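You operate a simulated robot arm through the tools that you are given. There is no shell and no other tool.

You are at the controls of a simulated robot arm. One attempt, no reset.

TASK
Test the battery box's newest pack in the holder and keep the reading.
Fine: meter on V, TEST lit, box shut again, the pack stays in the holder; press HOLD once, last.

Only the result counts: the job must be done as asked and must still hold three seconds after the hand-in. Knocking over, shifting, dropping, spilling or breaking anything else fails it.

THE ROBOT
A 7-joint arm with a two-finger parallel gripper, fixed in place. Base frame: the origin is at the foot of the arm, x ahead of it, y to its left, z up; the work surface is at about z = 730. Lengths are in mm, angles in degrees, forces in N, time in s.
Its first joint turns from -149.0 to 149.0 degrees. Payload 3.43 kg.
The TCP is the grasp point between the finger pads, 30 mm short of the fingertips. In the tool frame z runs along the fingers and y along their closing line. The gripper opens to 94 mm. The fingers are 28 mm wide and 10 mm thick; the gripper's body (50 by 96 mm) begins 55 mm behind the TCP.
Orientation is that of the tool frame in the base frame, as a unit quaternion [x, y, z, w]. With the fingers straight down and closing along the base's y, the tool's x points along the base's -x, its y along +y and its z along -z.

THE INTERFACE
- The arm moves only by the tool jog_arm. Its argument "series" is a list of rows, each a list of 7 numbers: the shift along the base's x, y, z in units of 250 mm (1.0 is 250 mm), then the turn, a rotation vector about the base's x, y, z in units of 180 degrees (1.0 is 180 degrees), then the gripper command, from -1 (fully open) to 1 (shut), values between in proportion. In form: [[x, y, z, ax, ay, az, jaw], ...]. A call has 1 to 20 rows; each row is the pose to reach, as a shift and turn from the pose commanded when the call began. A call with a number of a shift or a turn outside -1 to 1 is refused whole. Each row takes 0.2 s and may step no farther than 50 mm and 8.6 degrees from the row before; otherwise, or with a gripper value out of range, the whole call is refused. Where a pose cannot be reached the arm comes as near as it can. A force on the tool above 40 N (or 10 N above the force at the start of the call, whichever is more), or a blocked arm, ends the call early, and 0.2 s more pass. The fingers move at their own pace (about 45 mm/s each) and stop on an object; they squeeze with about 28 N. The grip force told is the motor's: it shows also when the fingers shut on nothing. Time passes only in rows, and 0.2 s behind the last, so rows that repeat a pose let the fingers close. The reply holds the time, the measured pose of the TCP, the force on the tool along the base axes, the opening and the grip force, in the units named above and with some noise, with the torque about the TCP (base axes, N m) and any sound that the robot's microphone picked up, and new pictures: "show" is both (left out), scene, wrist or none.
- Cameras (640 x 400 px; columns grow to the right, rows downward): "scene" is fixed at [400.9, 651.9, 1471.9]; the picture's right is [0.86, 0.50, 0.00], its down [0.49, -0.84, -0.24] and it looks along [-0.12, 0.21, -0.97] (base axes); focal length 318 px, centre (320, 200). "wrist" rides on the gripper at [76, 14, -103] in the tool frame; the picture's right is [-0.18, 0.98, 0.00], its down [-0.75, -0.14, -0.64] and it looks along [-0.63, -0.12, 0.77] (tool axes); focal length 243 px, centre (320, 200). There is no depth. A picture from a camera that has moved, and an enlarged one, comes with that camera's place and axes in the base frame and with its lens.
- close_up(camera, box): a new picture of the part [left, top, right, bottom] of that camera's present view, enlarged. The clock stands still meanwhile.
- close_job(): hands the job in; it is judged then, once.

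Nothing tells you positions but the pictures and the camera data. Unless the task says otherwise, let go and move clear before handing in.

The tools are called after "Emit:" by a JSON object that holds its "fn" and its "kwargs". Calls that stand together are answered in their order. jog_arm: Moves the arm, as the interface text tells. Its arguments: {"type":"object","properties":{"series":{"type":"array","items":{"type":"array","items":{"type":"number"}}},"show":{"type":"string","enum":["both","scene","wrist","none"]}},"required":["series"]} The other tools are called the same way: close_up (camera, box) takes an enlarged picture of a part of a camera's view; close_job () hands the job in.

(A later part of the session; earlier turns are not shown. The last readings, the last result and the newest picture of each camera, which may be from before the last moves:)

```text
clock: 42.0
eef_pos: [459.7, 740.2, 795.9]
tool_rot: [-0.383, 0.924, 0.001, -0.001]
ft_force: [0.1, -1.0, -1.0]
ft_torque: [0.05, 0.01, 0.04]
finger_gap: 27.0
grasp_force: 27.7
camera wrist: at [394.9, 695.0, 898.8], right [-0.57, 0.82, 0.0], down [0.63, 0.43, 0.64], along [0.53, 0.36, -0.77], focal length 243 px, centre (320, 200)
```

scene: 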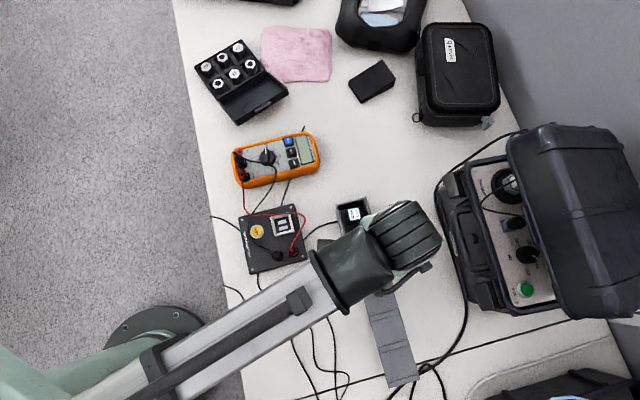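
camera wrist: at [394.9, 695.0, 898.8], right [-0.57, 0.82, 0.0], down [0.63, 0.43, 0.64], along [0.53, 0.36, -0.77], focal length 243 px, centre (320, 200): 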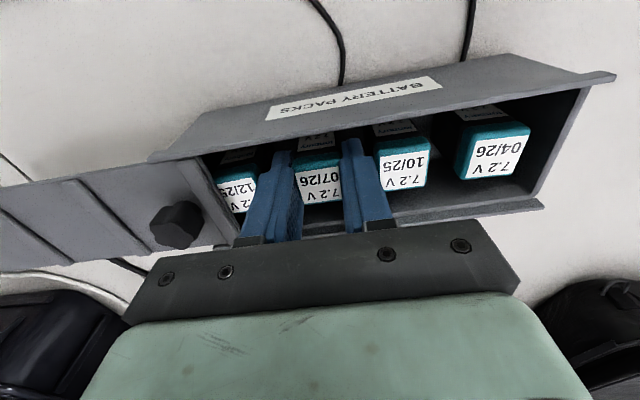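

Emit:
{"fn": "jog_arm", "kwargs": {"series": [[0, 0, -0.004, 0, 0, 0, 1], [0, 0, -0.007, 0, 0, 0, 1], [0, 0, -0.007, 0, 0, 0, 0.5], [0, 0, -0.007, 0, 0, 0, 0.236], [0, 0, -0.007, 0, 0, 0, 0.236], [0, 0, 0.01, 0, 0, 0, 0.236], [0, 0, 0.03, 0, 0, 0, 0.236], [0, 0, 0.045, 0, 0, 0, 0.236]], "show": "wrist"}}

Emit:
{"fn": "close_up", "kwargs": {"camera": "wrist", "box": [230, 80, 430, 220]}}

```text
clock: 43.8
eef_pos: [459.9, 740.1, 806.3]
tool_rot: [-0.382, 0.924, 0.001, -0.001]
ft_force: [-0.2, -0.1, -1.1]
ft_torque: [0.01, 0.0, -0.01]
finger_gap: 35.8
grasp_force: 0.1
camera wrist: at [395.2, 695.0, 910.0], right [-0.57, 0.82, 0.0], down [0.63, 0.43, 0.64], along [0.53, 0.36, -0.77], focal length 243 px, centre (320, 200)
```

wrist: 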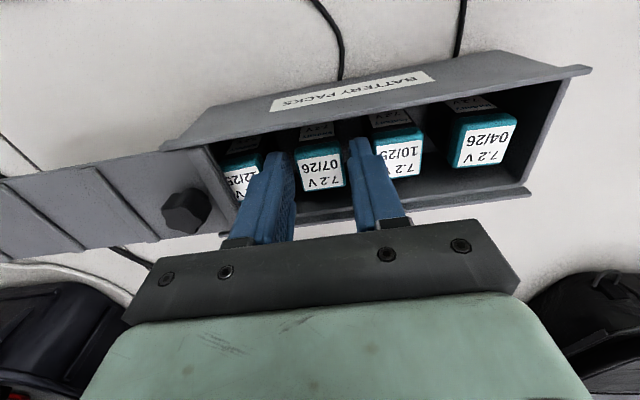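

```text
2.86 times, centred on (330, 150) of wrist
camera zoom: at [395.2, 695.0, 910.0], right [-0.57, 0.82, 0.0], down [0.63, 0.43, 0.64], along [0.53, 0.36, -0.77], focal length 693 px, centre (291, 343)
```

zoom: 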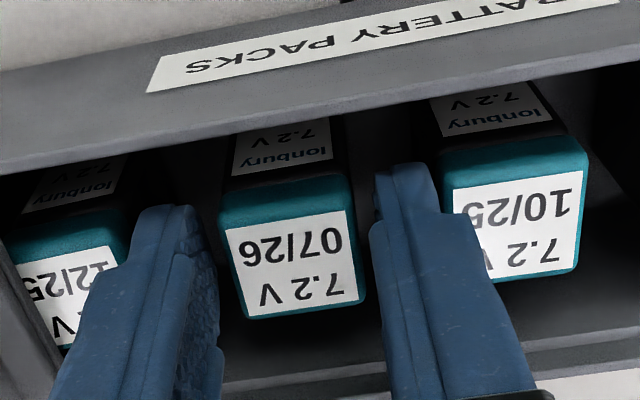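

Emit:
{"fn": "jog_arm", "kwargs": {"series": [[0, 0, 0, 0, 0, 0, 0.4], [0, 0, 0, 0, 0, 0, 0.6], [0, 0, 0, 0, 0, 0, 1], [0, 0, 0, 0, 0, 0, 1], [0, 0, 0.01, 0, 0, 0, 1], [0, 0, 0.03, 0, 0, 0, 1], [0, 0, 0.08, 0, 0, 0, 1], [0, 0, 0.16, 0, 0, 0, 1], [0, 0, 0.26, 0, 0, 0, 1], [0, 0, 0.38, 0, 0, 0, 1], [0, 0, 0.38, 0, 0, 0, 1]], "show": "wrist"}}

Emit:
{"fn": "close_up", "kwargs": {"camera": "wrist", "box": [230, 80, 430, 220]}}

```text
clock: 46.2
eef_pos: [459.6, 739.9, 901.6]
tool_rot: [-0.383, 0.924, 0.002, 0.0]
ft_force: [1.2, 0.9, -1.9]
ft_torque: [-0.01, 0.01, -0.02]
finger_gap: 27.0
grasp_force: 27.9
camera wrist: at [395.4, 695.3, 1004.9], right [-0.57, 0.82, 0.0], down [0.63, 0.43, 0.64], along [0.53, 0.36, -0.77], focal length 243 px, centre (320, 200)
```

wrist: 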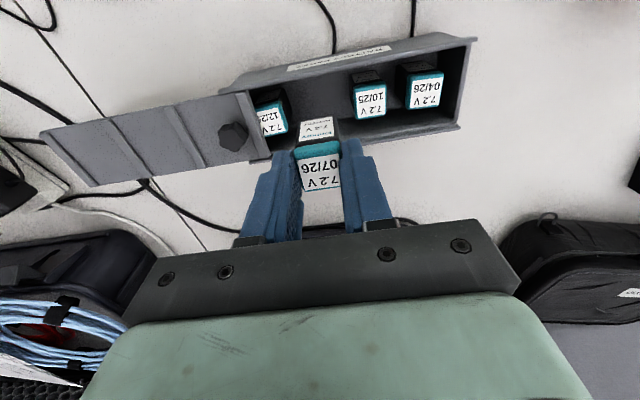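

```text
2.86 times, centred on (330, 150) of wrist
camera zoom: at [395.4, 695.3, 1004.9], right [-0.57, 0.82, 0.0], down [0.63, 0.43, 0.64], along [0.53, 0.36, -0.77], focal length 693 px, centre (291, 343)
```

zoom: 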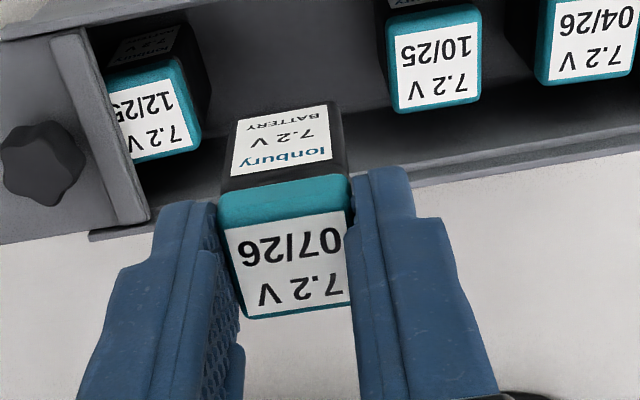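

The pack is now held higher, with its bottom about 63 mm below the TCP. I'll carry it over to the holder recess at about (266, 707), staying high above the leads.

Emit:
{"fn": "jog_arm", "kwargs": {"series": [[-0.05, -0.01, 0.06, 0, 0, 0, 1], [-0.18, -0.03, 0.08, 0, 0, 0, 1], [-0.32, -0.05, 0.08, 0, 0, 0, 1], [-0.46, -0.075, 0.08, 0, 0, 0, 1], [-0.6, -0.1, 0.06, 0, 0, 0, 1], [-0.7, -0.115, 0.03, 0, 0, 0, 1], [-0.768, -0.124, 0, 0, 0, 0, 1], [-0.768, -0.124, 0, 0, 0, 0, 1]]}}

Emit:
{"fn": "close_up", "kwargs": {"camera": "wrist", "box": [220, 60, 440, 220]}}

```text
clock: 48.0
eef_pos: [267.8, 707.8, 901.4]
tool_rot: [-0.382, 0.924, 0.001, 0.0]
ft_force: [0.3, -0.7, -1.1]
ft_torque: [0.02, 0.03, 0.0]
finger_gap: 27.0
grasp_force: 27.9
camera wrist: at [203.3, 663.6, 1004.1], right [-0.57, 0.82, 0.0], down [0.63, 0.43, 0.64], along [0.53, 0.36, -0.77], focal length 243 px, centre (320, 200)
```

scene: 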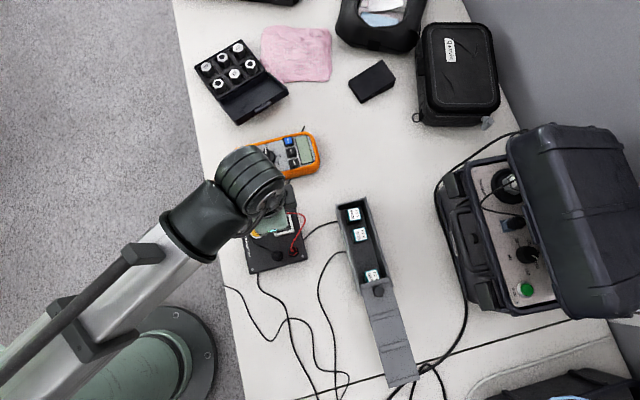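
wrist: 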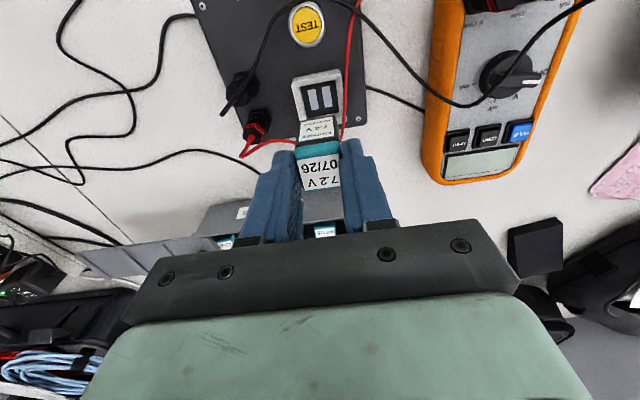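

```text
2.50 times, centred on (330, 140) of wrist
camera zoom: at [203.3, 663.6, 1004.1], right [-0.57, 0.82, 0.0], down [0.63, 0.43, 0.64], along [0.53, 0.36, -0.77], focal length 606 px, centre (295, 350)
```

zoom: 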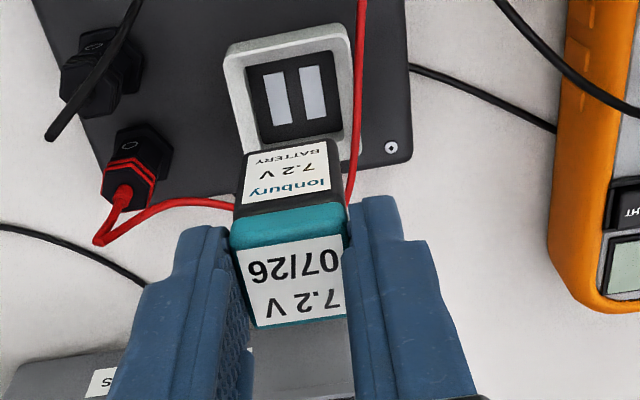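

The recess is visible just beyond the pack and lines up with my estimate. I'll lower to just above the rim and recheck.

Emit:
{"fn": "jog_arm", "kwargs": {"series": [[0, 0.001, -0.06, 0, 0, 0, 1], [0, 0.001, -0.12, 0, 0, 0, 1], [0, 0.001, -0.18, 0, 0, 0, 1], [0, 0.001, -0.23, 0, 0, 0, 1], [0, 0.001, -0.25, 0, 0, 0, 1]]}}

Emit:
{"fn": "close_up", "kwargs": {"camera": "wrist", "box": [230, 60, 430, 220]}}

Emit:
{"fn": "close_up", "kwargs": {"camera": "scene", "box": [230, 190, 330, 280]}}

```text
clock: 49.2
eef_pos: [267.4, 708.2, 838.8]
tool_rot: [-0.383, 0.924, 0.001, 0.0]
ft_force: [-0.1, -0.7, -0.6]
ft_torque: [-0.02, 0.01, -0.03]
finger_gap: 27.4
grasp_force: 28.3
camera wrist: at [203.4, 664.0, 942.0], right [-0.57, 0.82, 0.0], down [0.63, 0.43, 0.64], along [0.53, 0.36, -0.77], focal length 243 px, centre (320, 200)
```

scene: 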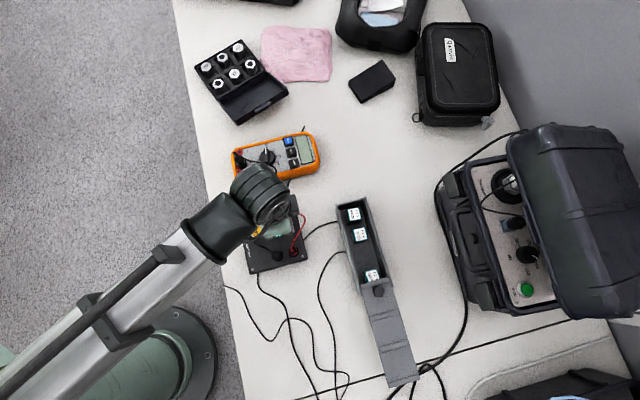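
wrist: 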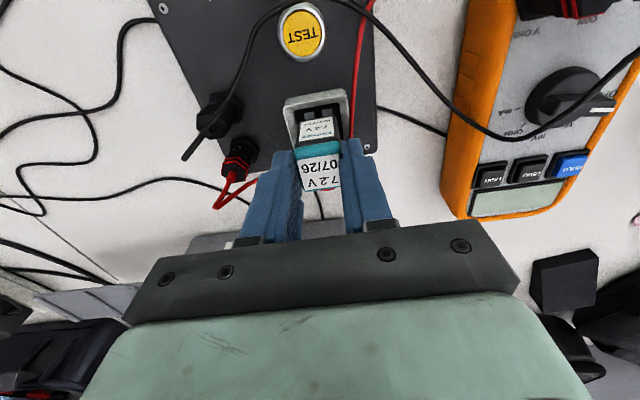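

```text
2.50 times, centred on (330, 140) of wrist
camera zoom: at [203.4, 664.0, 942.0], right [-0.57, 0.82, 0.0], down [0.63, 0.43, 0.64], along [0.53, 0.36, -0.77], focal length 606 px, centre (295, 350)
```

zoom: 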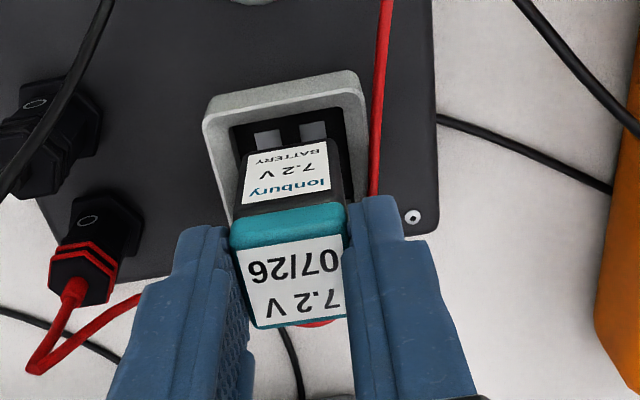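

```text
4.44 times, centred on (280, 235) of scene
camera zoom: at [400.9, 651.9, 1471.9], right [0.86, 0.5, 0.0], down [0.49, -0.84, -0.24], along [-0.12, 0.21, -0.97], focal length 1411 px, centre (498, 44)
```

zoom: 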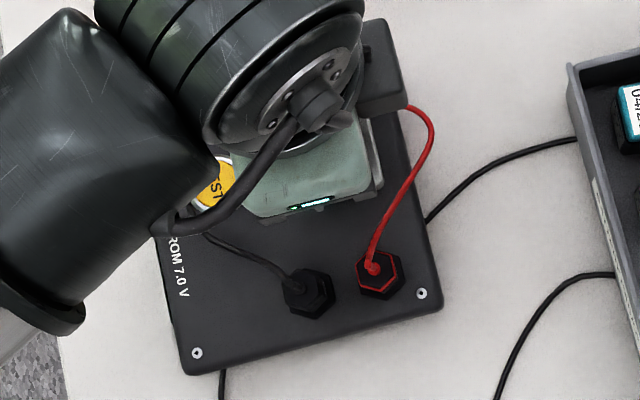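

The pack lines up with the recess to within about 1 mm. I'll lower it in gently.

Emit:
{"fn": "jog_arm", "kwargs": {"series": [[-0.002, -0.001, -0.015, 0, 0, 0, 1], [-0.002, -0.001, -0.03, 0, 0, 0, 1], [-0.002, -0.001, -0.045, 0, 0, 0, 1], [-0.002, -0.001, -0.06, 0, 0, 0, 1], [-0.002, -0.001, -0.072, 0, 0, 0, 1]], "show": "wrist"}}

Emit:
{"fn": "close_up", "kwargs": {"camera": "wrist", "box": [230, 60, 430, 220]}}

```text
clock: 50.4
eef_pos: [266.6, 709.0, 822.5]
tool_rot: [-0.383, 0.924, 0.003, 0.001]
ft_force: [-2.0, 0.3, 25.6]
ft_torque: [0.03, 0.02, -0.04]
finger_gap: 27.6
grasp_force: 28.0
camera wrist: at [202.7, 663.9, 925.9], right [-0.57, 0.82, 0.0], down [0.63, 0.43, 0.64], along [0.53, 0.37, -0.76], focal length 243 px, centre (320, 200)
```

wrist: 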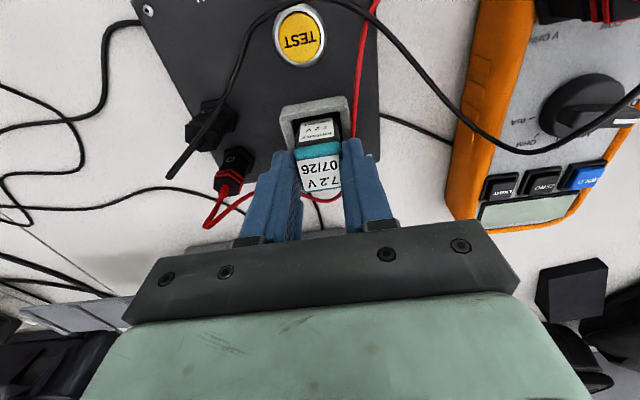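

```text
2.50 times, centred on (330, 140) of wrist
camera zoom: at [202.7, 663.9, 925.9], right [-0.57, 0.82, 0.0], down [0.63, 0.43, 0.64], along [0.53, 0.37, -0.76], focal length 606 px, centre (295, 350)
```

zoom: 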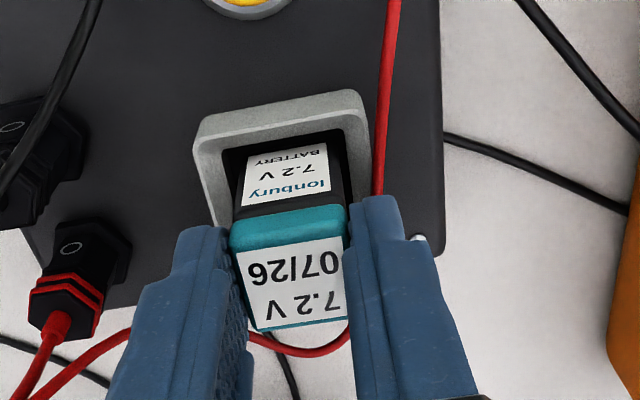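

The pack has touched something at TCP z≈823, with about 25 N. I'll check the picture to see whether it's seated on the recess floor or sitting on the rim.

Emit:
{"fn": "close_up", "kwargs": {"camera": "wrist", "box": [285, 85, 365, 165]}}

Emit:
{"fn": "close_up", "kwargs": {"camera": "scene", "box": [260, 195, 320, 245]}}

```text
5.00 times, centred on (325, 125) of wrist
camera zoom: at [202.7, 663.9, 925.9], right [-0.57, 0.82, 0.0], down [0.63, 0.43, 0.64], along [0.53, 0.37, -0.76], focal length 1213 px, centre (295, 575)
```

zoom: 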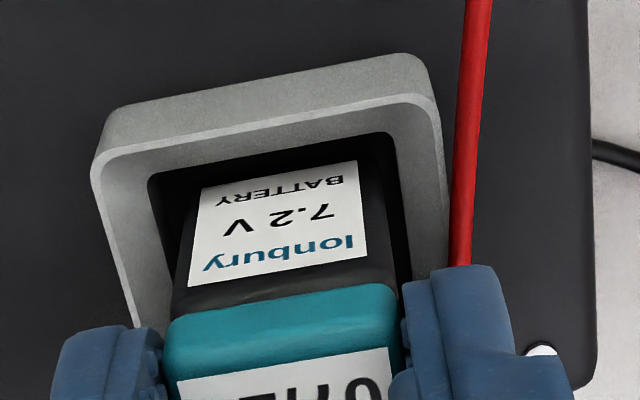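

```text
8.00 times, centred on (290, 220) of scene
camera zoom: at [400.9, 651.9, 1471.9], right [0.86, 0.5, 0.0], down [0.49, -0.84, -0.24], along [-0.12, 0.21, -0.97], focal length 2540 px, centre (560, 40)
```

zoom: 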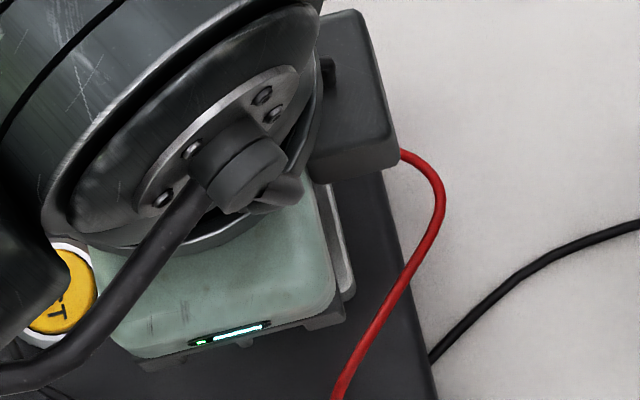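

Emit:
{"fn": "jog_arm", "kwargs": {"series": [[0, 0, 0.008, 0, 0, 0, 1], [0, 0, 0.012, 0, 0, 0, 1], [-0.0057, -0.0057, 0.012, 0, 0, 0, 1], [-0.0057, -0.0057, 0.012, 0, 0, 0, 1]], "show": "wrist"}}

Emit:
{"fn": "close_up", "kwargs": {"camera": "wrist", "box": [285, 85, 365, 165]}}

```text
clock: 51.4
eef_pos: [266.4, 707.0, 823.7]
tool_rot: [-0.383, 0.924, 0.001, -0.001]
ft_force: [0.3, 0.3, -1.1]
ft_torque: [0.02, -0.01, -0.01]
finger_gap: 27.0
grasp_force: 27.9
camera wrist: at [201.4, 662.7, 927.4], right [-0.57, 0.82, 0.0], down [0.63, 0.43, 0.64], along [0.53, 0.36, -0.77], focal length 243 px, centre (320, 200)
```

wrist: 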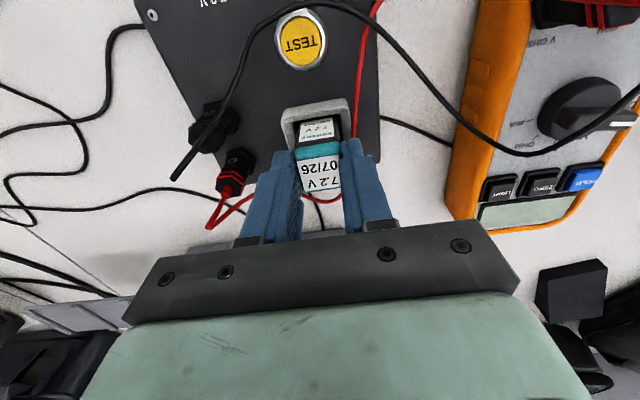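

```text
5.00 times, centred on (325, 125) of wrist
camera zoom: at [201.4, 662.7, 927.4], right [-0.57, 0.82, 0.0], down [0.63, 0.43, 0.64], along [0.53, 0.36, -0.77], focal length 1213 px, centre (295, 575)
```

zoom: 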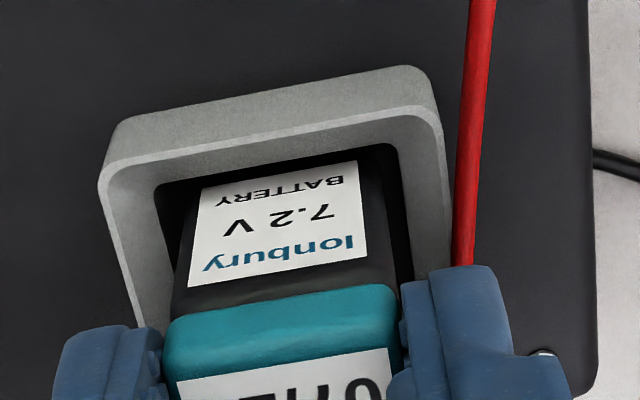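

Emit:
{"fn": "jog_arm", "kwargs": {"series": [[0, 0, -0.004, 0, 0, 0, 1], [0, 0, -0.008, 0, 0, 0, 1], [0, 0, -0.01, 0, 0, 0, 1]], "show": "none"}}

```text
clock: 52.2
eef_pos: [265.8, 707.6, 822.9]
tool_rot: [-0.382, 0.924, 0.001, 0.001]
ft_force: [-0.7, -0.6, 16.2]
ft_torque: [-0.07, -0.09, 0.0]
finger_gap: 27.2
grasp_force: 28.2
```

Contact comes at the same height with almost no torque, so the pack appears to sit flat on the recess floor. I'll unload, open slightly and lift straight up.

Emit:
{"fn": "jog_arm", "kwargs": {"series": [[0, 0, 0.004, 0, 0, 0, 1], [0, 0, 0.005, 0, 0, 0, 0.5], [0, 0, 0.005, 0, 0, 0, 0.3], [0, 0, 0.005, 0, 0, 0, 0.28], [0, 0, 0.005, 0, 0, 0, 0.28]], "show": "wrist"}}

Emit:
{"fn": "close_up", "kwargs": {"camera": "wrist", "box": [270, 75, 380, 195]}}

```text
clock: 53.4
eef_pos: [265.3, 706.6, 821.3]
tool_rot: [-0.383, 0.924, 0.001, 0.001]
ft_force: [0.0, 0.2, 1.5]
ft_torque: [0.03, -0.02, 0.01]
finger_gap: 33.8
grasp_force: 0.0
camera wrist: at [200.9, 662.6, 926.4], right [-0.57, 0.82, 0.0], down [0.63, 0.43, 0.64], along [0.53, 0.36, -0.77], focal length 243 px, centre (320, 200)
```

wrist: 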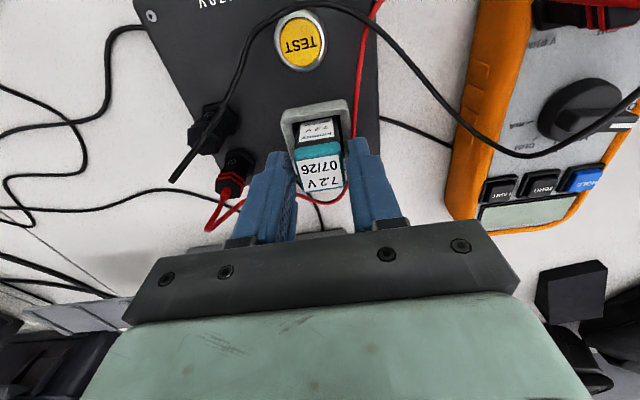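

```text
3.33 times, centred on (325, 135) of wrist
camera zoom: at [200.9, 662.6, 926.4], right [-0.57, 0.82, 0.0], down [0.63, 0.43, 0.64], along [0.53, 0.36, -0.77], focal length 809 px, centre (303, 417)
```

zoom: 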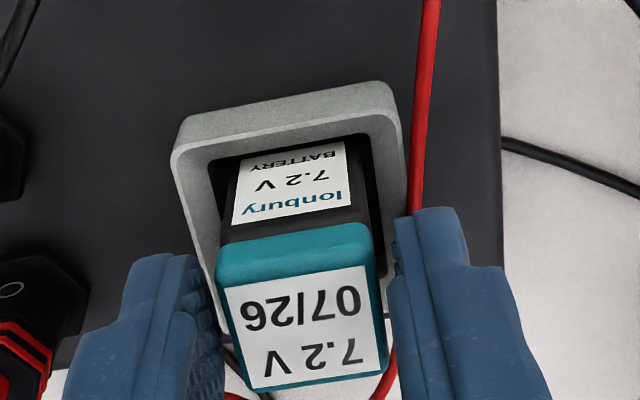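

The pack is released and stands in the recess. I'll lift clear and check how it sits.

Emit:
{"fn": "jog_arm", "kwargs": {"series": [[0, 0, 0.02, 0, 0, 0, 0.28], [0, 0, 0.06, 0, 0, 0, 0.28], [0, 0, 0.12, 0, 0, 0, 0.28], [0, 0, 0.2, 0, 0, 0, 0.28], [0, 0, 0.3, 0, 0, 0, 0.28], [-0.12, -0.1, 0.32, 0, 0, 0, 0.28], [-0.12, -0.1, 0.32, 0, 0, 0, 0.28]]}}

Emit:
{"fn": "close_up", "kwargs": {"camera": "wrist", "box": [260, 60, 400, 220]}}

Emit:
{"fn": "close_up", "kwargs": {"camera": "scene", "box": [230, 120, 330, 280]}}

```text
clock: 55.0
eef_pos: [237.0, 681.4, 902.7]
tool_rot: [-0.382, 0.924, 0.001, 0.001]
ft_force: [-0.1, -0.1, 0.3]
ft_torque: [0.01, 0.0, -0.01]
finger_gap: 33.7
grasp_force: 0.1
camera wrist: at [171.1, 637.8, 1006.0], right [-0.57, 0.82, 0.0], down [0.63, 0.43, 0.64], along [0.53, 0.36, -0.77], focal length 243 px, centre (320, 200)
```

scene: 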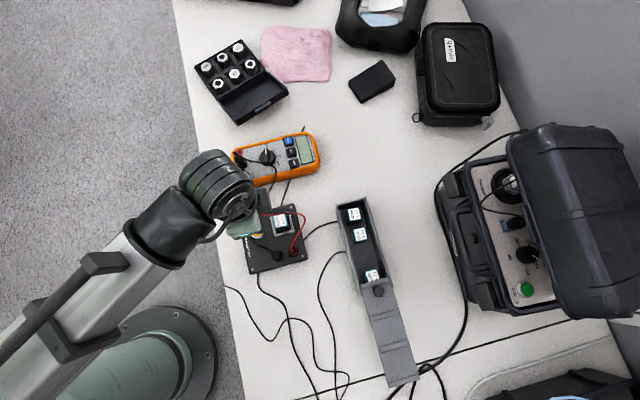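
wrist: 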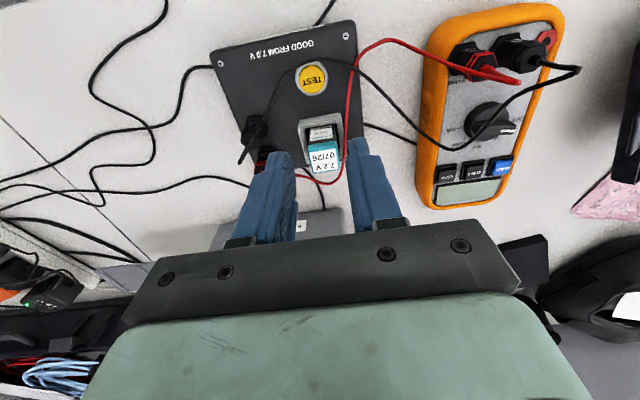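

```text
2.50 times, centred on (330, 140) of wrist
camera zoom: at [171.1, 637.8, 1006.0], right [-0.57, 0.82, 0.0], down [0.63, 0.43, 0.64], along [0.53, 0.36, -0.77], focal length 606 px, centre (295, 350)
```

zoom: 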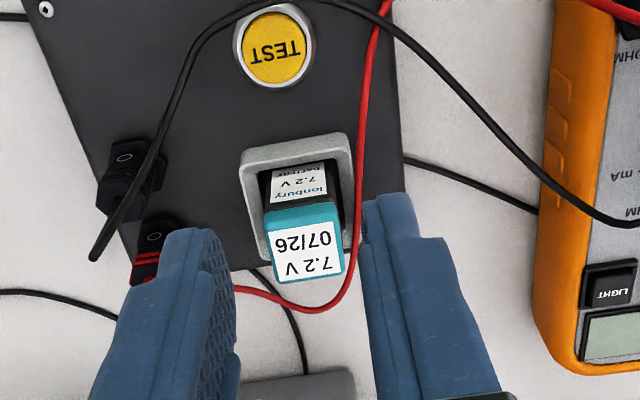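

```text
2.50 times, centred on (280, 200) of scene
camera zoom: at [400.9, 651.9, 1471.9], right [0.86, 0.5, 0.0], down [0.49, -0.84, -0.24], along [-0.12, 0.21, -0.97], focal length 794 px, centre (420, 200)
```

zoom: 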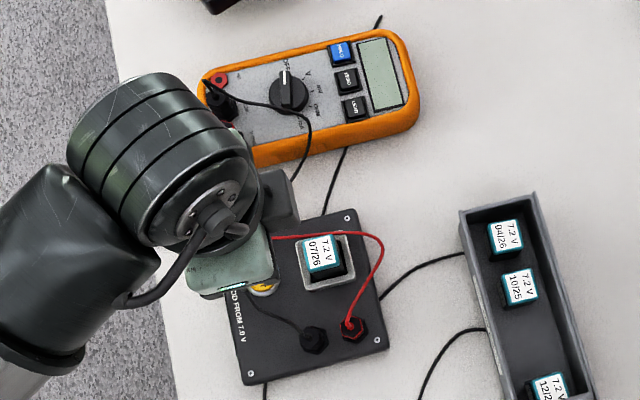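

Emit:
{"fn": "close_up", "kwargs": {"camera": "scene", "box": [262, 200, 312, 240]}}

Emit:
{"fn": "close_up", "kwargs": {"camera": "wrist", "box": [290, 105, 355, 180]}}

Emit:
{"fn": "close_up", "kwargs": {"camera": "wrist", "box": [410, 0, 590, 215]}}

```text
10.00 times, centred on (287, 220) of scene
camera zoom: at [400.9, 651.9, 1471.9], right [0.86, 0.5, 0.0], down [0.49, -0.84, -0.24], along [-0.12, 0.21, -0.97], focal length 3175 px, centre (650, 0)
```

zoom: 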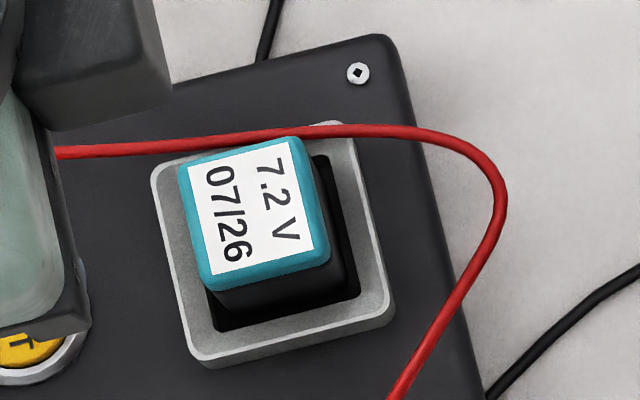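

```text
5.33 times, centred on (322, 142) of wrist
camera zoom: at [171.1, 637.8, 1006.0], right [-0.57, 0.82, 0.0], down [0.63, 0.43, 0.64], along [0.53, 0.36, -0.77], focal length 1294 px, centre (307, 507)
```

zoom: 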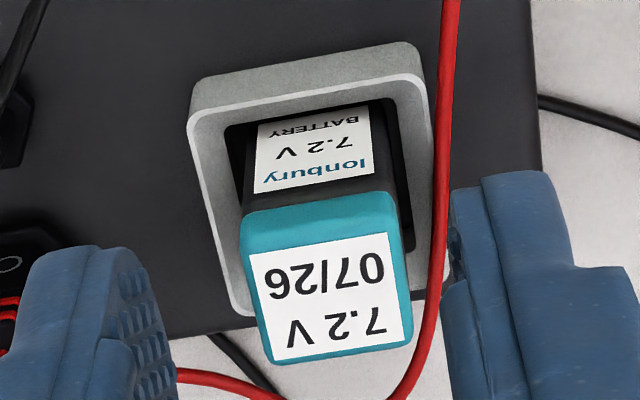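

```text
1.86 times, centred on (500, 108) of wrist
camera zoom: at [171.1, 637.8, 1006.0], right [-0.57, 0.82, 0.0], down [0.63, 0.43, 0.64], along [0.53, 0.36, -0.77], focal length 451 px, centre (-15, 372)
```

zoom: 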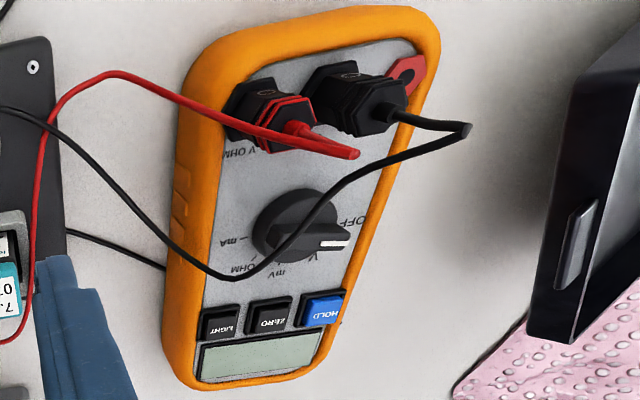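

The pack sits inside the recess, reading 07/26. Next I'll close the battery box, moving high over to the lid knob near (520, 683).

Emit:
{"fn": "jog_arm", "kwargs": {"series": [[0.1, 0, 0.07, 0, 0, 0, 0.15], [0.28, 0, 0.1, 0, 0, 0, 0.15], [0.46, 0, 0.1, 0, 0, 0, 0.15], [0.64, 0, 0.1, 0, 0, 0, 0.15], [0.82, 0, 0.1, 0, 0, 0, 0.15], [0.98, 0, 0.05, 0, 0, 0, 0.15], [0.98, 0, 0, 0, 0, 0, 0.15]], "show": "none"}}

Emit:
{"fn": "jog_arm", "kwargs": {"series": [[0.1, 0.01, 0, 0, 0, 0, 0.15], [0.157, 0.012, -0.08, 0, 0, 0, 0.15], [0.157, 0.012, -0.12, 0, 0, 0, 0.15], [0.157, 0.012, -0.12, 0, 0, 0, 0.15]]}}

Emit:
{"fn": "close_up", "kwargs": {"camera": "wrist", "box": [220, 80, 420, 220]}}

```text
clock: 56.6
eef_pos: [481.8, 682.9, 903.1]
tool_rot: [-0.383, 0.924, 0.002, 0.001]
ft_force: [-0.2, 0.0, -0.4]
ft_torque: [0.02, -0.03, 0.02]
finger_gap: 40.1
grasp_force: 0.1
```

```text
clock: 57.6
eef_pos: [519.9, 684.9, 872.8]
tool_rot: [-0.383, 0.924, 0.001, 0.0]
ft_force: [0.1, 0.3, -0.1]
ft_torque: [0.01, 0.02, 0.01]
finger_gap: 40.0
grasp_force: 0.1
camera wrist: at [455.4, 640.8, 975.6], right [-0.57, 0.82, 0.0], down [0.63, 0.43, 0.64], along [0.53, 0.36, -0.77], focal length 243 px, centre (320, 200)
```

scene: 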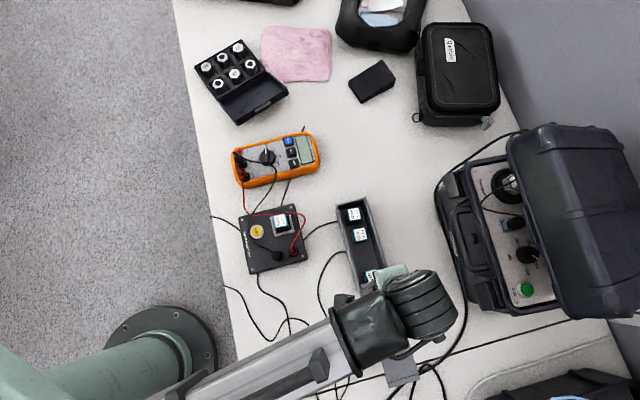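
wrist: 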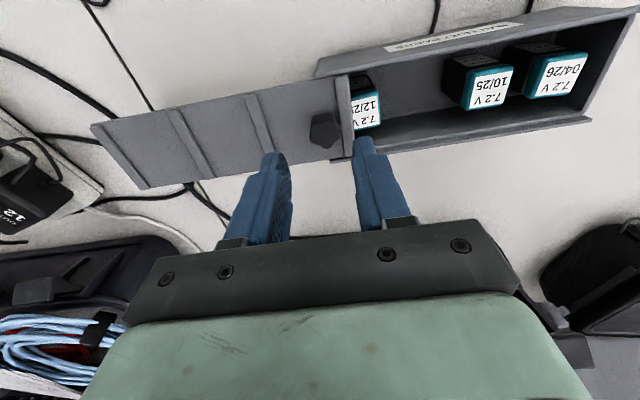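

```text
2.86 times, centred on (320, 150) of wrist
camera zoom: at [455.4, 640.8, 975.6], right [-0.57, 0.82, 0.0], down [0.63, 0.43, 0.64], along [0.53, 0.36, -0.77], focal length 693 px, centre (320, 343)
```

zoom: 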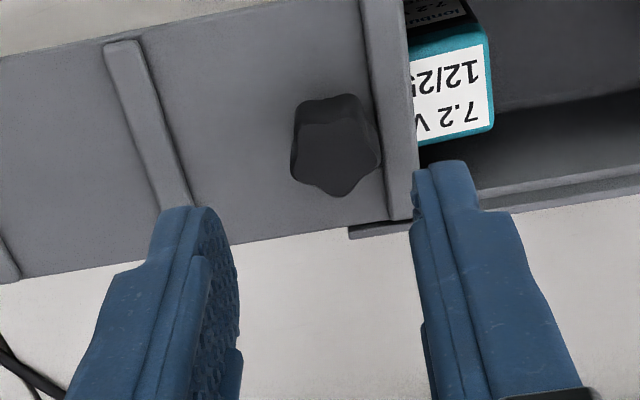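

Emit:
{"fn": "jog_arm", "kwargs": {"series": [[-0.012, 0.011, 0, 0, 0, 0, 0.15], [-0.012, 0.011, -0.06, 0, 0, 0, 0.15], [-0.012, 0.011, -0.12, 0, 0, 0, 0.15], [-0.012, 0.011, -0.146, 0, 0, 0, 0.15], [-0.012, 0.011, -0.146, 0, 0, 0, 0.42], [-0.012, 0.011, -0.146, 0, 0, 0, 0.42], [-0.012, 0.011, -0.146, 0, 0, 0, 0.42]], "show": "wrist"}}

Emit:
{"fn": "close_up", "kwargs": {"camera": "wrist", "box": [220, 80, 420, 220]}}

```text
clock: 59.2
eef_pos: [516.8, 687.9, 834.8]
tool_rot: [-0.383, 0.924, 0.001, 0.001]
ft_force: [-0.5, -0.7, 0.4]
ft_torque: [0.01, 0.0, 0.01]
finger_gap: 27.1
grasp_force: 0.1
camera wrist: at [452.0, 643.3, 939.7], right [-0.57, 0.82, 0.0], down [0.63, 0.43, 0.64], along [0.53, 0.36, -0.77], focal length 243 px, centre (320, 200)
```

wrist: 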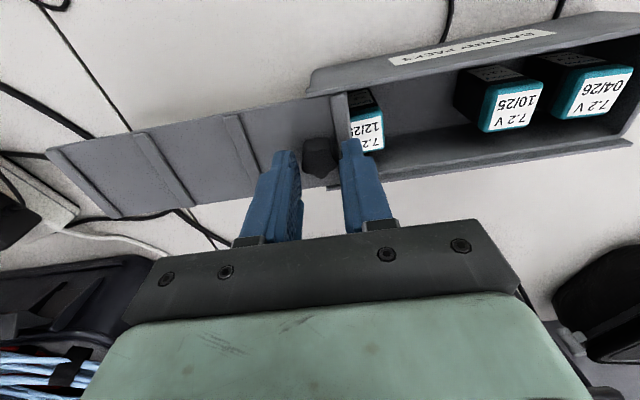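

```text
2.86 times, centred on (320, 150) of wrist
camera zoom: at [452.0, 643.3, 939.7], right [-0.57, 0.82, 0.0], down [0.63, 0.43, 0.64], along [0.53, 0.36, -0.77], focal length 693 px, centre (320, 343)
```

zoom: 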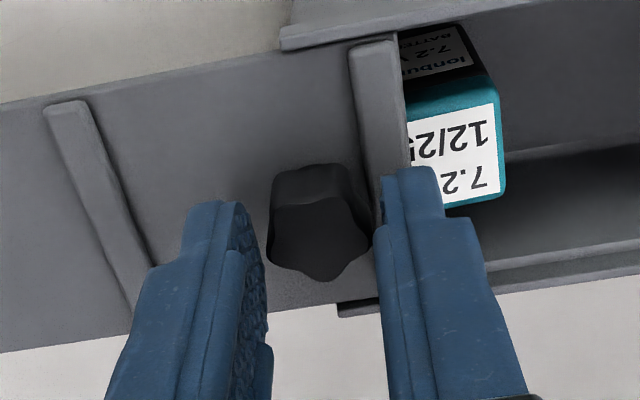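

The knob is caged. I'll slide the lid shut toward the knob end.

Emit:
{"fn": "jog_arm", "kwargs": {"series": [[-0.0113, 0.0113, 0, 0, 0, 0, 0.42], [-0.0226, 0.0226, 0, 0, 0, 0, 0.42], [-0.0339, 0.0339, 0, 0, 0, 0, 0.42], [-0.0452, 0.0452, 0, 0, 0, 0, 0.42], [-0.0565, 0.0565, 0, 0, 0, 0, 0.42], [-0.0678, 0.0678, 0, 0, 0, 0, 0.42], [-0.0791, 0.0791, 0, 0, 0, 0, 0.42], [-0.0904, 0.0904, 0, 0, 0, 0, 0.42], [-0.1017, 0.1017, 0, 0, 0, 0, 0.42], [-0.113, 0.113, 0, 0, 0, 0, 0.42], [-0.1243, 0.1243, 0, 0, 0, 0, 0.42], [-0.1356, 0.1356, 0, 0, 0, 0, 0.42], [-0.1469, 0.1469, 0, 0, 0, 0, 0.42], [-0.1582, 0.1582, 0, 0, 0, 0, 0.42], [-0.1695, 0.1695, 0, 0, 0, 0, 0.42], [-0.1808, 0.1808, 0, 0, 0, 0, 0.42], [-0.1921, 0.1921, 0, 0, 0, 0, 0.42], [-0.2034, 0.2034, 0, 0, 0, 0, 0.42], [-0.2147, 0.2147, 0, 0, 0, 0, 0.42], [-0.226, 0.226, 0, 0, 0, 0, 0.42]]}}

```text
clock: 63.4
eef_pos: [460.9, 744.9, 835.6]
tool_rot: [-0.383, 0.924, 0.001, 0.0]
ft_force: [0.8, -0.6, -0.7]
ft_torque: [-0.06, 0.0, 0.0]
finger_gap: 28.0
grasp_force: 0.7
camera wrist: at [395.9, 700.2, 939.5], right [-0.56, 0.83, 0.0], down [0.63, 0.43, 0.64], along [0.53, 0.36, -0.77], focal length 243 px, centre (320, 200)
```

scene: 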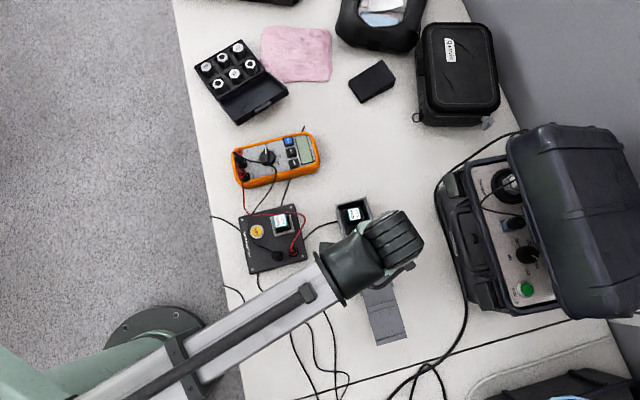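
wrist: 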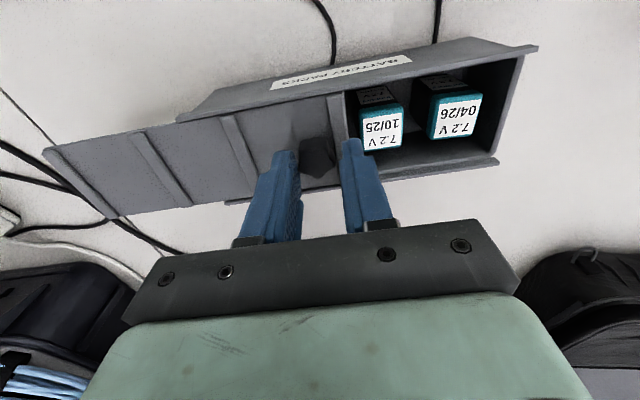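

Emit:
{"fn": "jog_arm", "kwargs": {"series": [[-0.0113, 0.0113, 0, 0, 0, 0, 0.42], [-0.0226, 0.0226, 0, 0, 0, 0, 0.42], [-0.0339, 0.0339, 0, 0, 0, 0, 0.42], [-0.0452, 0.0452, 0, 0, 0, 0, 0.42], [-0.0565, 0.0565, 0, 0, 0, 0, 0.42], [-0.0678, 0.0678, 0, 0, 0, 0, 0.42], [-0.0791, 0.0791, 0, 0, 0, 0, 0.42], [-0.0904, 0.0904, 0, 0, 0, 0, 0.42], [-0.1017, 0.1017, 0, 0, 0, 0, 0.42], [-0.113, 0.113, 0, 0, 0, 0, 0.42], [-0.1243, 0.1243, 0, 0, 0, 0, 0.42], [-0.1356, 0.1356, 0, 0, 0, 0, 0.42], [-0.1469, 0.1469, 0, 0, 0, 0, 0.42], [-0.1582, 0.1582, 0, 0, 0, 0, 0.42], [-0.1695, 0.1695, 0, 0, 0, 0, 0.42], [-0.1808, 0.1808, 0, 0, 0, 0, 0.42], [-0.1921, 0.1921, 0, 0, 0, 0, 0.42], [-0.2034, 0.2034, 0, 0, 0, 0, 0.42], [-0.2147, 0.2147, 0, 0, 0, 0, 0.42], [-0.226, 0.226, 0, 0, 0, 0, 0.42]], "show": "wrist"}}

```text
clock: 67.6
eef_pos: [404.0, 801.1, 835.6]
tool_rot: [-0.383, 0.924, 0.001, 0.001]
ft_force: [0.6, -0.1, 0.3]
ft_torque: [0.01, 0.01, 0.0]
finger_gap: 27.8
grasp_force: 0.4
camera wrist: at [339.5, 756.5, 939.7], right [-0.57, 0.82, 0.0], down [0.63, 0.43, 0.64], along [0.53, 0.36, -0.77], focal length 243 px, centre (320, 200)
```

wrist: 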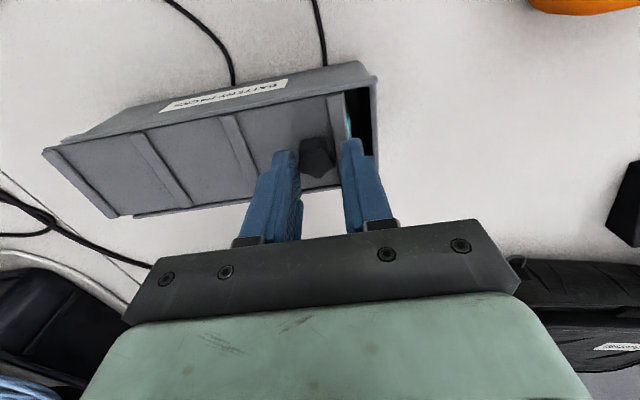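

Emit:
{"fn": "jog_arm", "kwargs": {"series": [[-0.0085, 0.0085, 0, 0, 0, 0, 0.42], [-0.017, 0.017, 0, 0, 0, 0, 0.42], [-0.0255, 0.0255, 0, 0, 0, 0, 0.42], [-0.034, 0.034, 0, 0, 0, 0, 0.42], [-0.0425, 0.0425, 0, 0, 0, 0, 0.42], [-0.049, 0.049, 0, 0, 0, 0, 0.42]], "show": "wrist"}}

Emit:
{"fn": "close_up", "kwargs": {"camera": "wrist", "box": [220, 60, 420, 200]}}

```text
clock: 69.0
eef_pos: [391.7, 813.4, 836.1]
tool_rot: [-0.383, 0.924, 0.0, 0.001]
ft_force: [0.8, 0.3, 0.8]
ft_torque: [0.0, 0.03, 0.0]
finger_gap: 27.5
grasp_force: 0.0
camera wrist: at [326.9, 768.4, 939.9], right [-0.57, 0.82, 0.0], down [0.63, 0.43, 0.64], along [0.53, 0.36, -0.77], focal length 243 px, centre (320, 200)
```

wrist: 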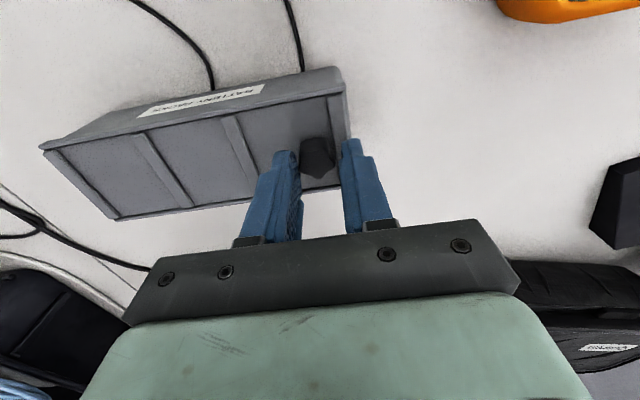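

```text
2.86 times, centred on (320, 130) of wrist
camera zoom: at [326.9, 768.4, 939.9], right [-0.57, 0.82, 0.0], down [0.63, 0.43, 0.64], along [0.53, 0.36, -0.77], focal length 693 px, centre (320, 400)
```

zoom: 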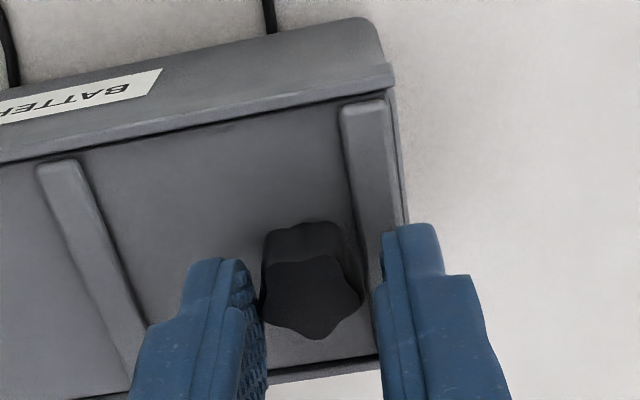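

Emit:
{"fn": "jog_arm", "kwargs": {"series": [[-0.003, 0.003, 0, 0, 0, 0, 0.42], [-0.006, 0.006, 0, 0, 0, 0, 0.42], [-0.009, 0.009, 0, 0, 0, 0, 0.42]], "show": "wrist"}}

Emit:
{"fn": "close_up", "kwargs": {"camera": "wrist", "box": [220, 60, 420, 200]}}

```text
clock: 69.8
eef_pos: [390.2, 816.1, 836.6]
tool_rot: [-0.383, 0.924, 0.0, 0.0]
ft_force: [3.1, -0.7, 1.1]
ft_torque: [-0.08, -0.05, 0.0]
finger_gap: 28.6
grasp_force: 1.4
camera wrist: at [325.2, 770.6, 939.6], right [-0.57, 0.82, 0.0], down [0.63, 0.43, 0.64], along [0.53, 0.36, -0.77], focal length 243 px, centre (320, 200)
```

wrist: 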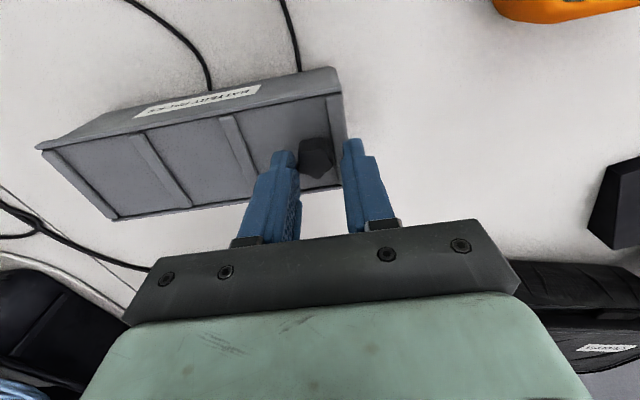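

```text
2.86 times, centred on (320, 130) of wrist
camera zoom: at [325.2, 770.6, 939.6], right [-0.57, 0.82, 0.0], down [0.63, 0.43, 0.64], along [0.53, 0.36, -0.77], focal length 693 px, centre (320, 400)
```

zoom: 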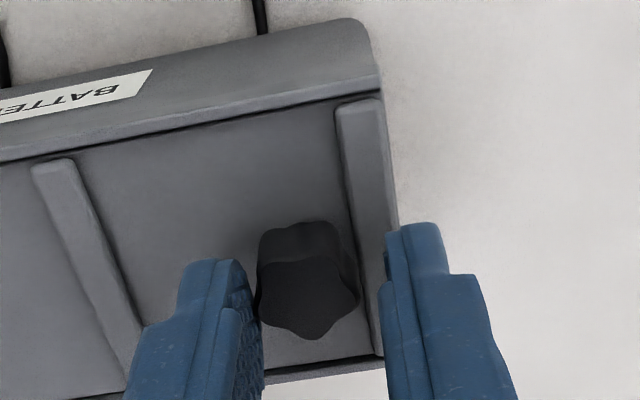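

The lid is back against its stop, shut. I'll back off, lift, and move over to the meter for a close look at its dial and buttons.

Emit:
{"fn": "jog_arm", "kwargs": {"series": [[-0.002, 0.002, 0, 0, 0, 0, 0.42], [0.009, -0.009, 0, 0, 0, 0, 0.35], [0.009, -0.009, 0.08, 0, 0, 0, 0.3], [0, 0, 0.22, 0, 0, 0, 0.2], [-0.1, 0, 0.3, 0, 0, 0, 0.2], [-0.27, 0, 0.3, 0, 0, 0, 0.2], [-0.44, 0, 0.3, 0, 0, 0, 0.2], [-0.61, 0, 0.3, 0, 0, 0, 0.2], [-0.78, 0.01, 0.28, 0, 0, 0, 0.2], [-0.95, 0.02, 0.26, 0, 0, 0, 0.2], [-0.95, 0.02, 0.26, 0, 0, 0, 0.2]]}}

Emit:
{"fn": "close_up", "kwargs": {"camera": "wrist", "box": [200, 0, 440, 200]}}

Emit:
{"fn": "close_up", "kwargs": {"camera": "scene", "box": [325, 190, 425, 310]}}

```text
clock: 72.2
eef_pos: [151.9, 821.0, 902.4]
tool_rot: [-0.382, 0.924, 0.0, 0.001]
ft_force: [0.2, 0.5, -0.3]
ft_torque: [0.03, -0.03, -0.05]
finger_gap: 37.6
grasp_force: 0.1
camera wrist: at [87.5, 775.9, 1005.9], right [-0.56, 0.83, 0.0], down [0.63, 0.43, 0.64], along [0.53, 0.36, -0.77], focal length 243 px, centre (320, 200)
```

scene: 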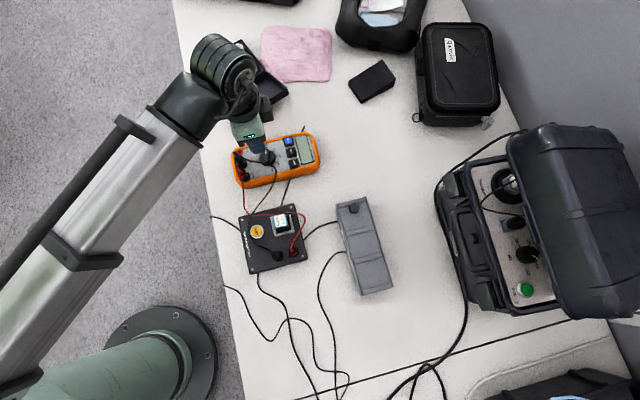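
wrist: 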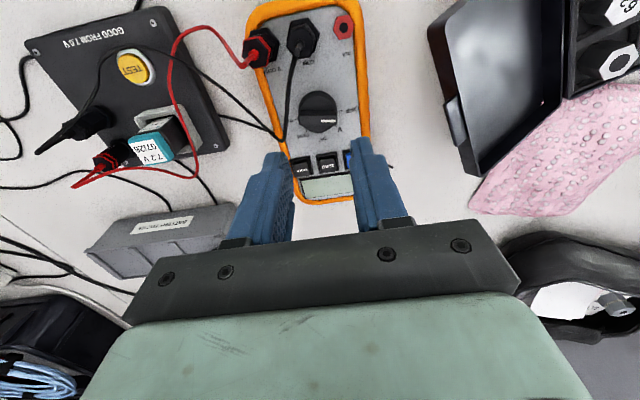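

```text
2.00 times, centred on (320, 100) of wrist
camera zoom: at [87.5, 775.9, 1005.9], right [-0.56, 0.83, 0.0], down [0.63, 0.43, 0.64], along [0.53, 0.36, -0.77], focal length 485 px, centre (320, 400)
```

zoom: 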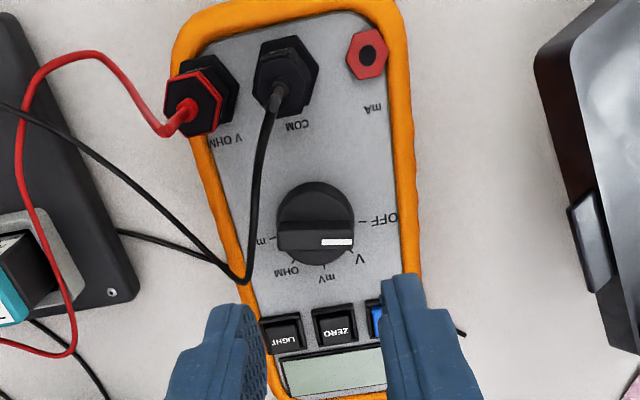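

```text
3.33 times, centred on (375, 250) of scene
camera zoom: at [400.9, 651.9, 1471.9], right [0.86, 0.5, 0.0], down [0.49, -0.84, -0.24], along [-0.12, 0.21, -0.97], focal length 1058 px, centre (137, 33)
```

zoom: 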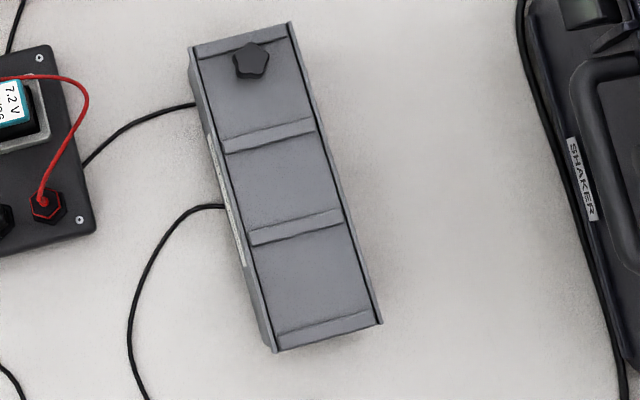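

The box is shut. Now I'll zoom in on the dial and buttons.

Emit:
{"fn": "close_up", "kwargs": {"camera": "wrist", "box": [280, 80, 370, 150]}}

Emit:
{"fn": "close_up", "kwargs": {"camera": "scene", "box": [225, 125, 325, 195]}}

Emit:
{"fn": "close_up", "kwargs": {"camera": "wrist", "box": [240, 0, 380, 110]}}

```text
5.71 times, centred on (325, 115) of wrist
camera zoom: at [87.5, 775.9, 1005.9], right [-0.56, 0.83, 0.0], down [0.63, 0.43, 0.64], along [0.53, 0.36, -0.77], focal length 1386 px, centre (291, 686)
```

zoom: 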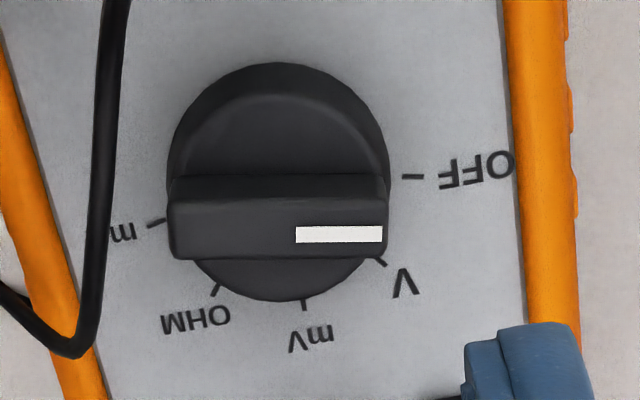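

```text
5.71 times, centred on (275, 160) of scene
camera zoom: at [400.9, 651.9, 1471.9], right [0.86, 0.5, 0.0], down [0.49, -0.84, -0.24], along [-0.12, 0.21, -0.97], focal length 1814 px, centre (577, 429)
```

zoom: 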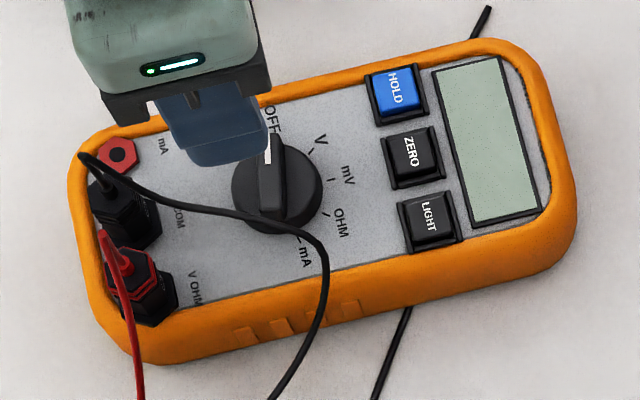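

```text
3.64 times, centred on (310, 55) of wrist
camera zoom: at [87.5, 775.9, 1005.9], right [-0.56, 0.83, 0.0], down [0.63, 0.43, 0.64], along [0.53, 0.36, -0.77], focal length 882 px, centre (356, 727)
```

zoom: 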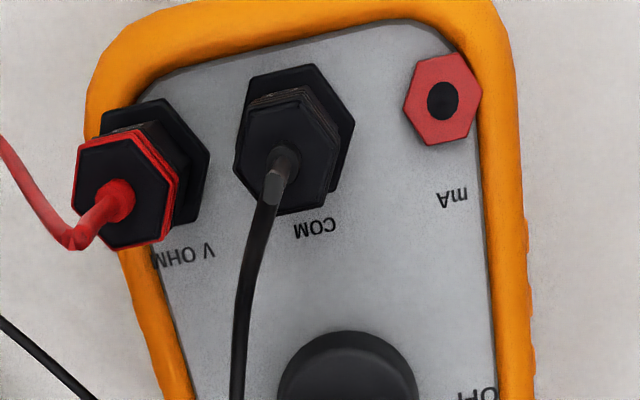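

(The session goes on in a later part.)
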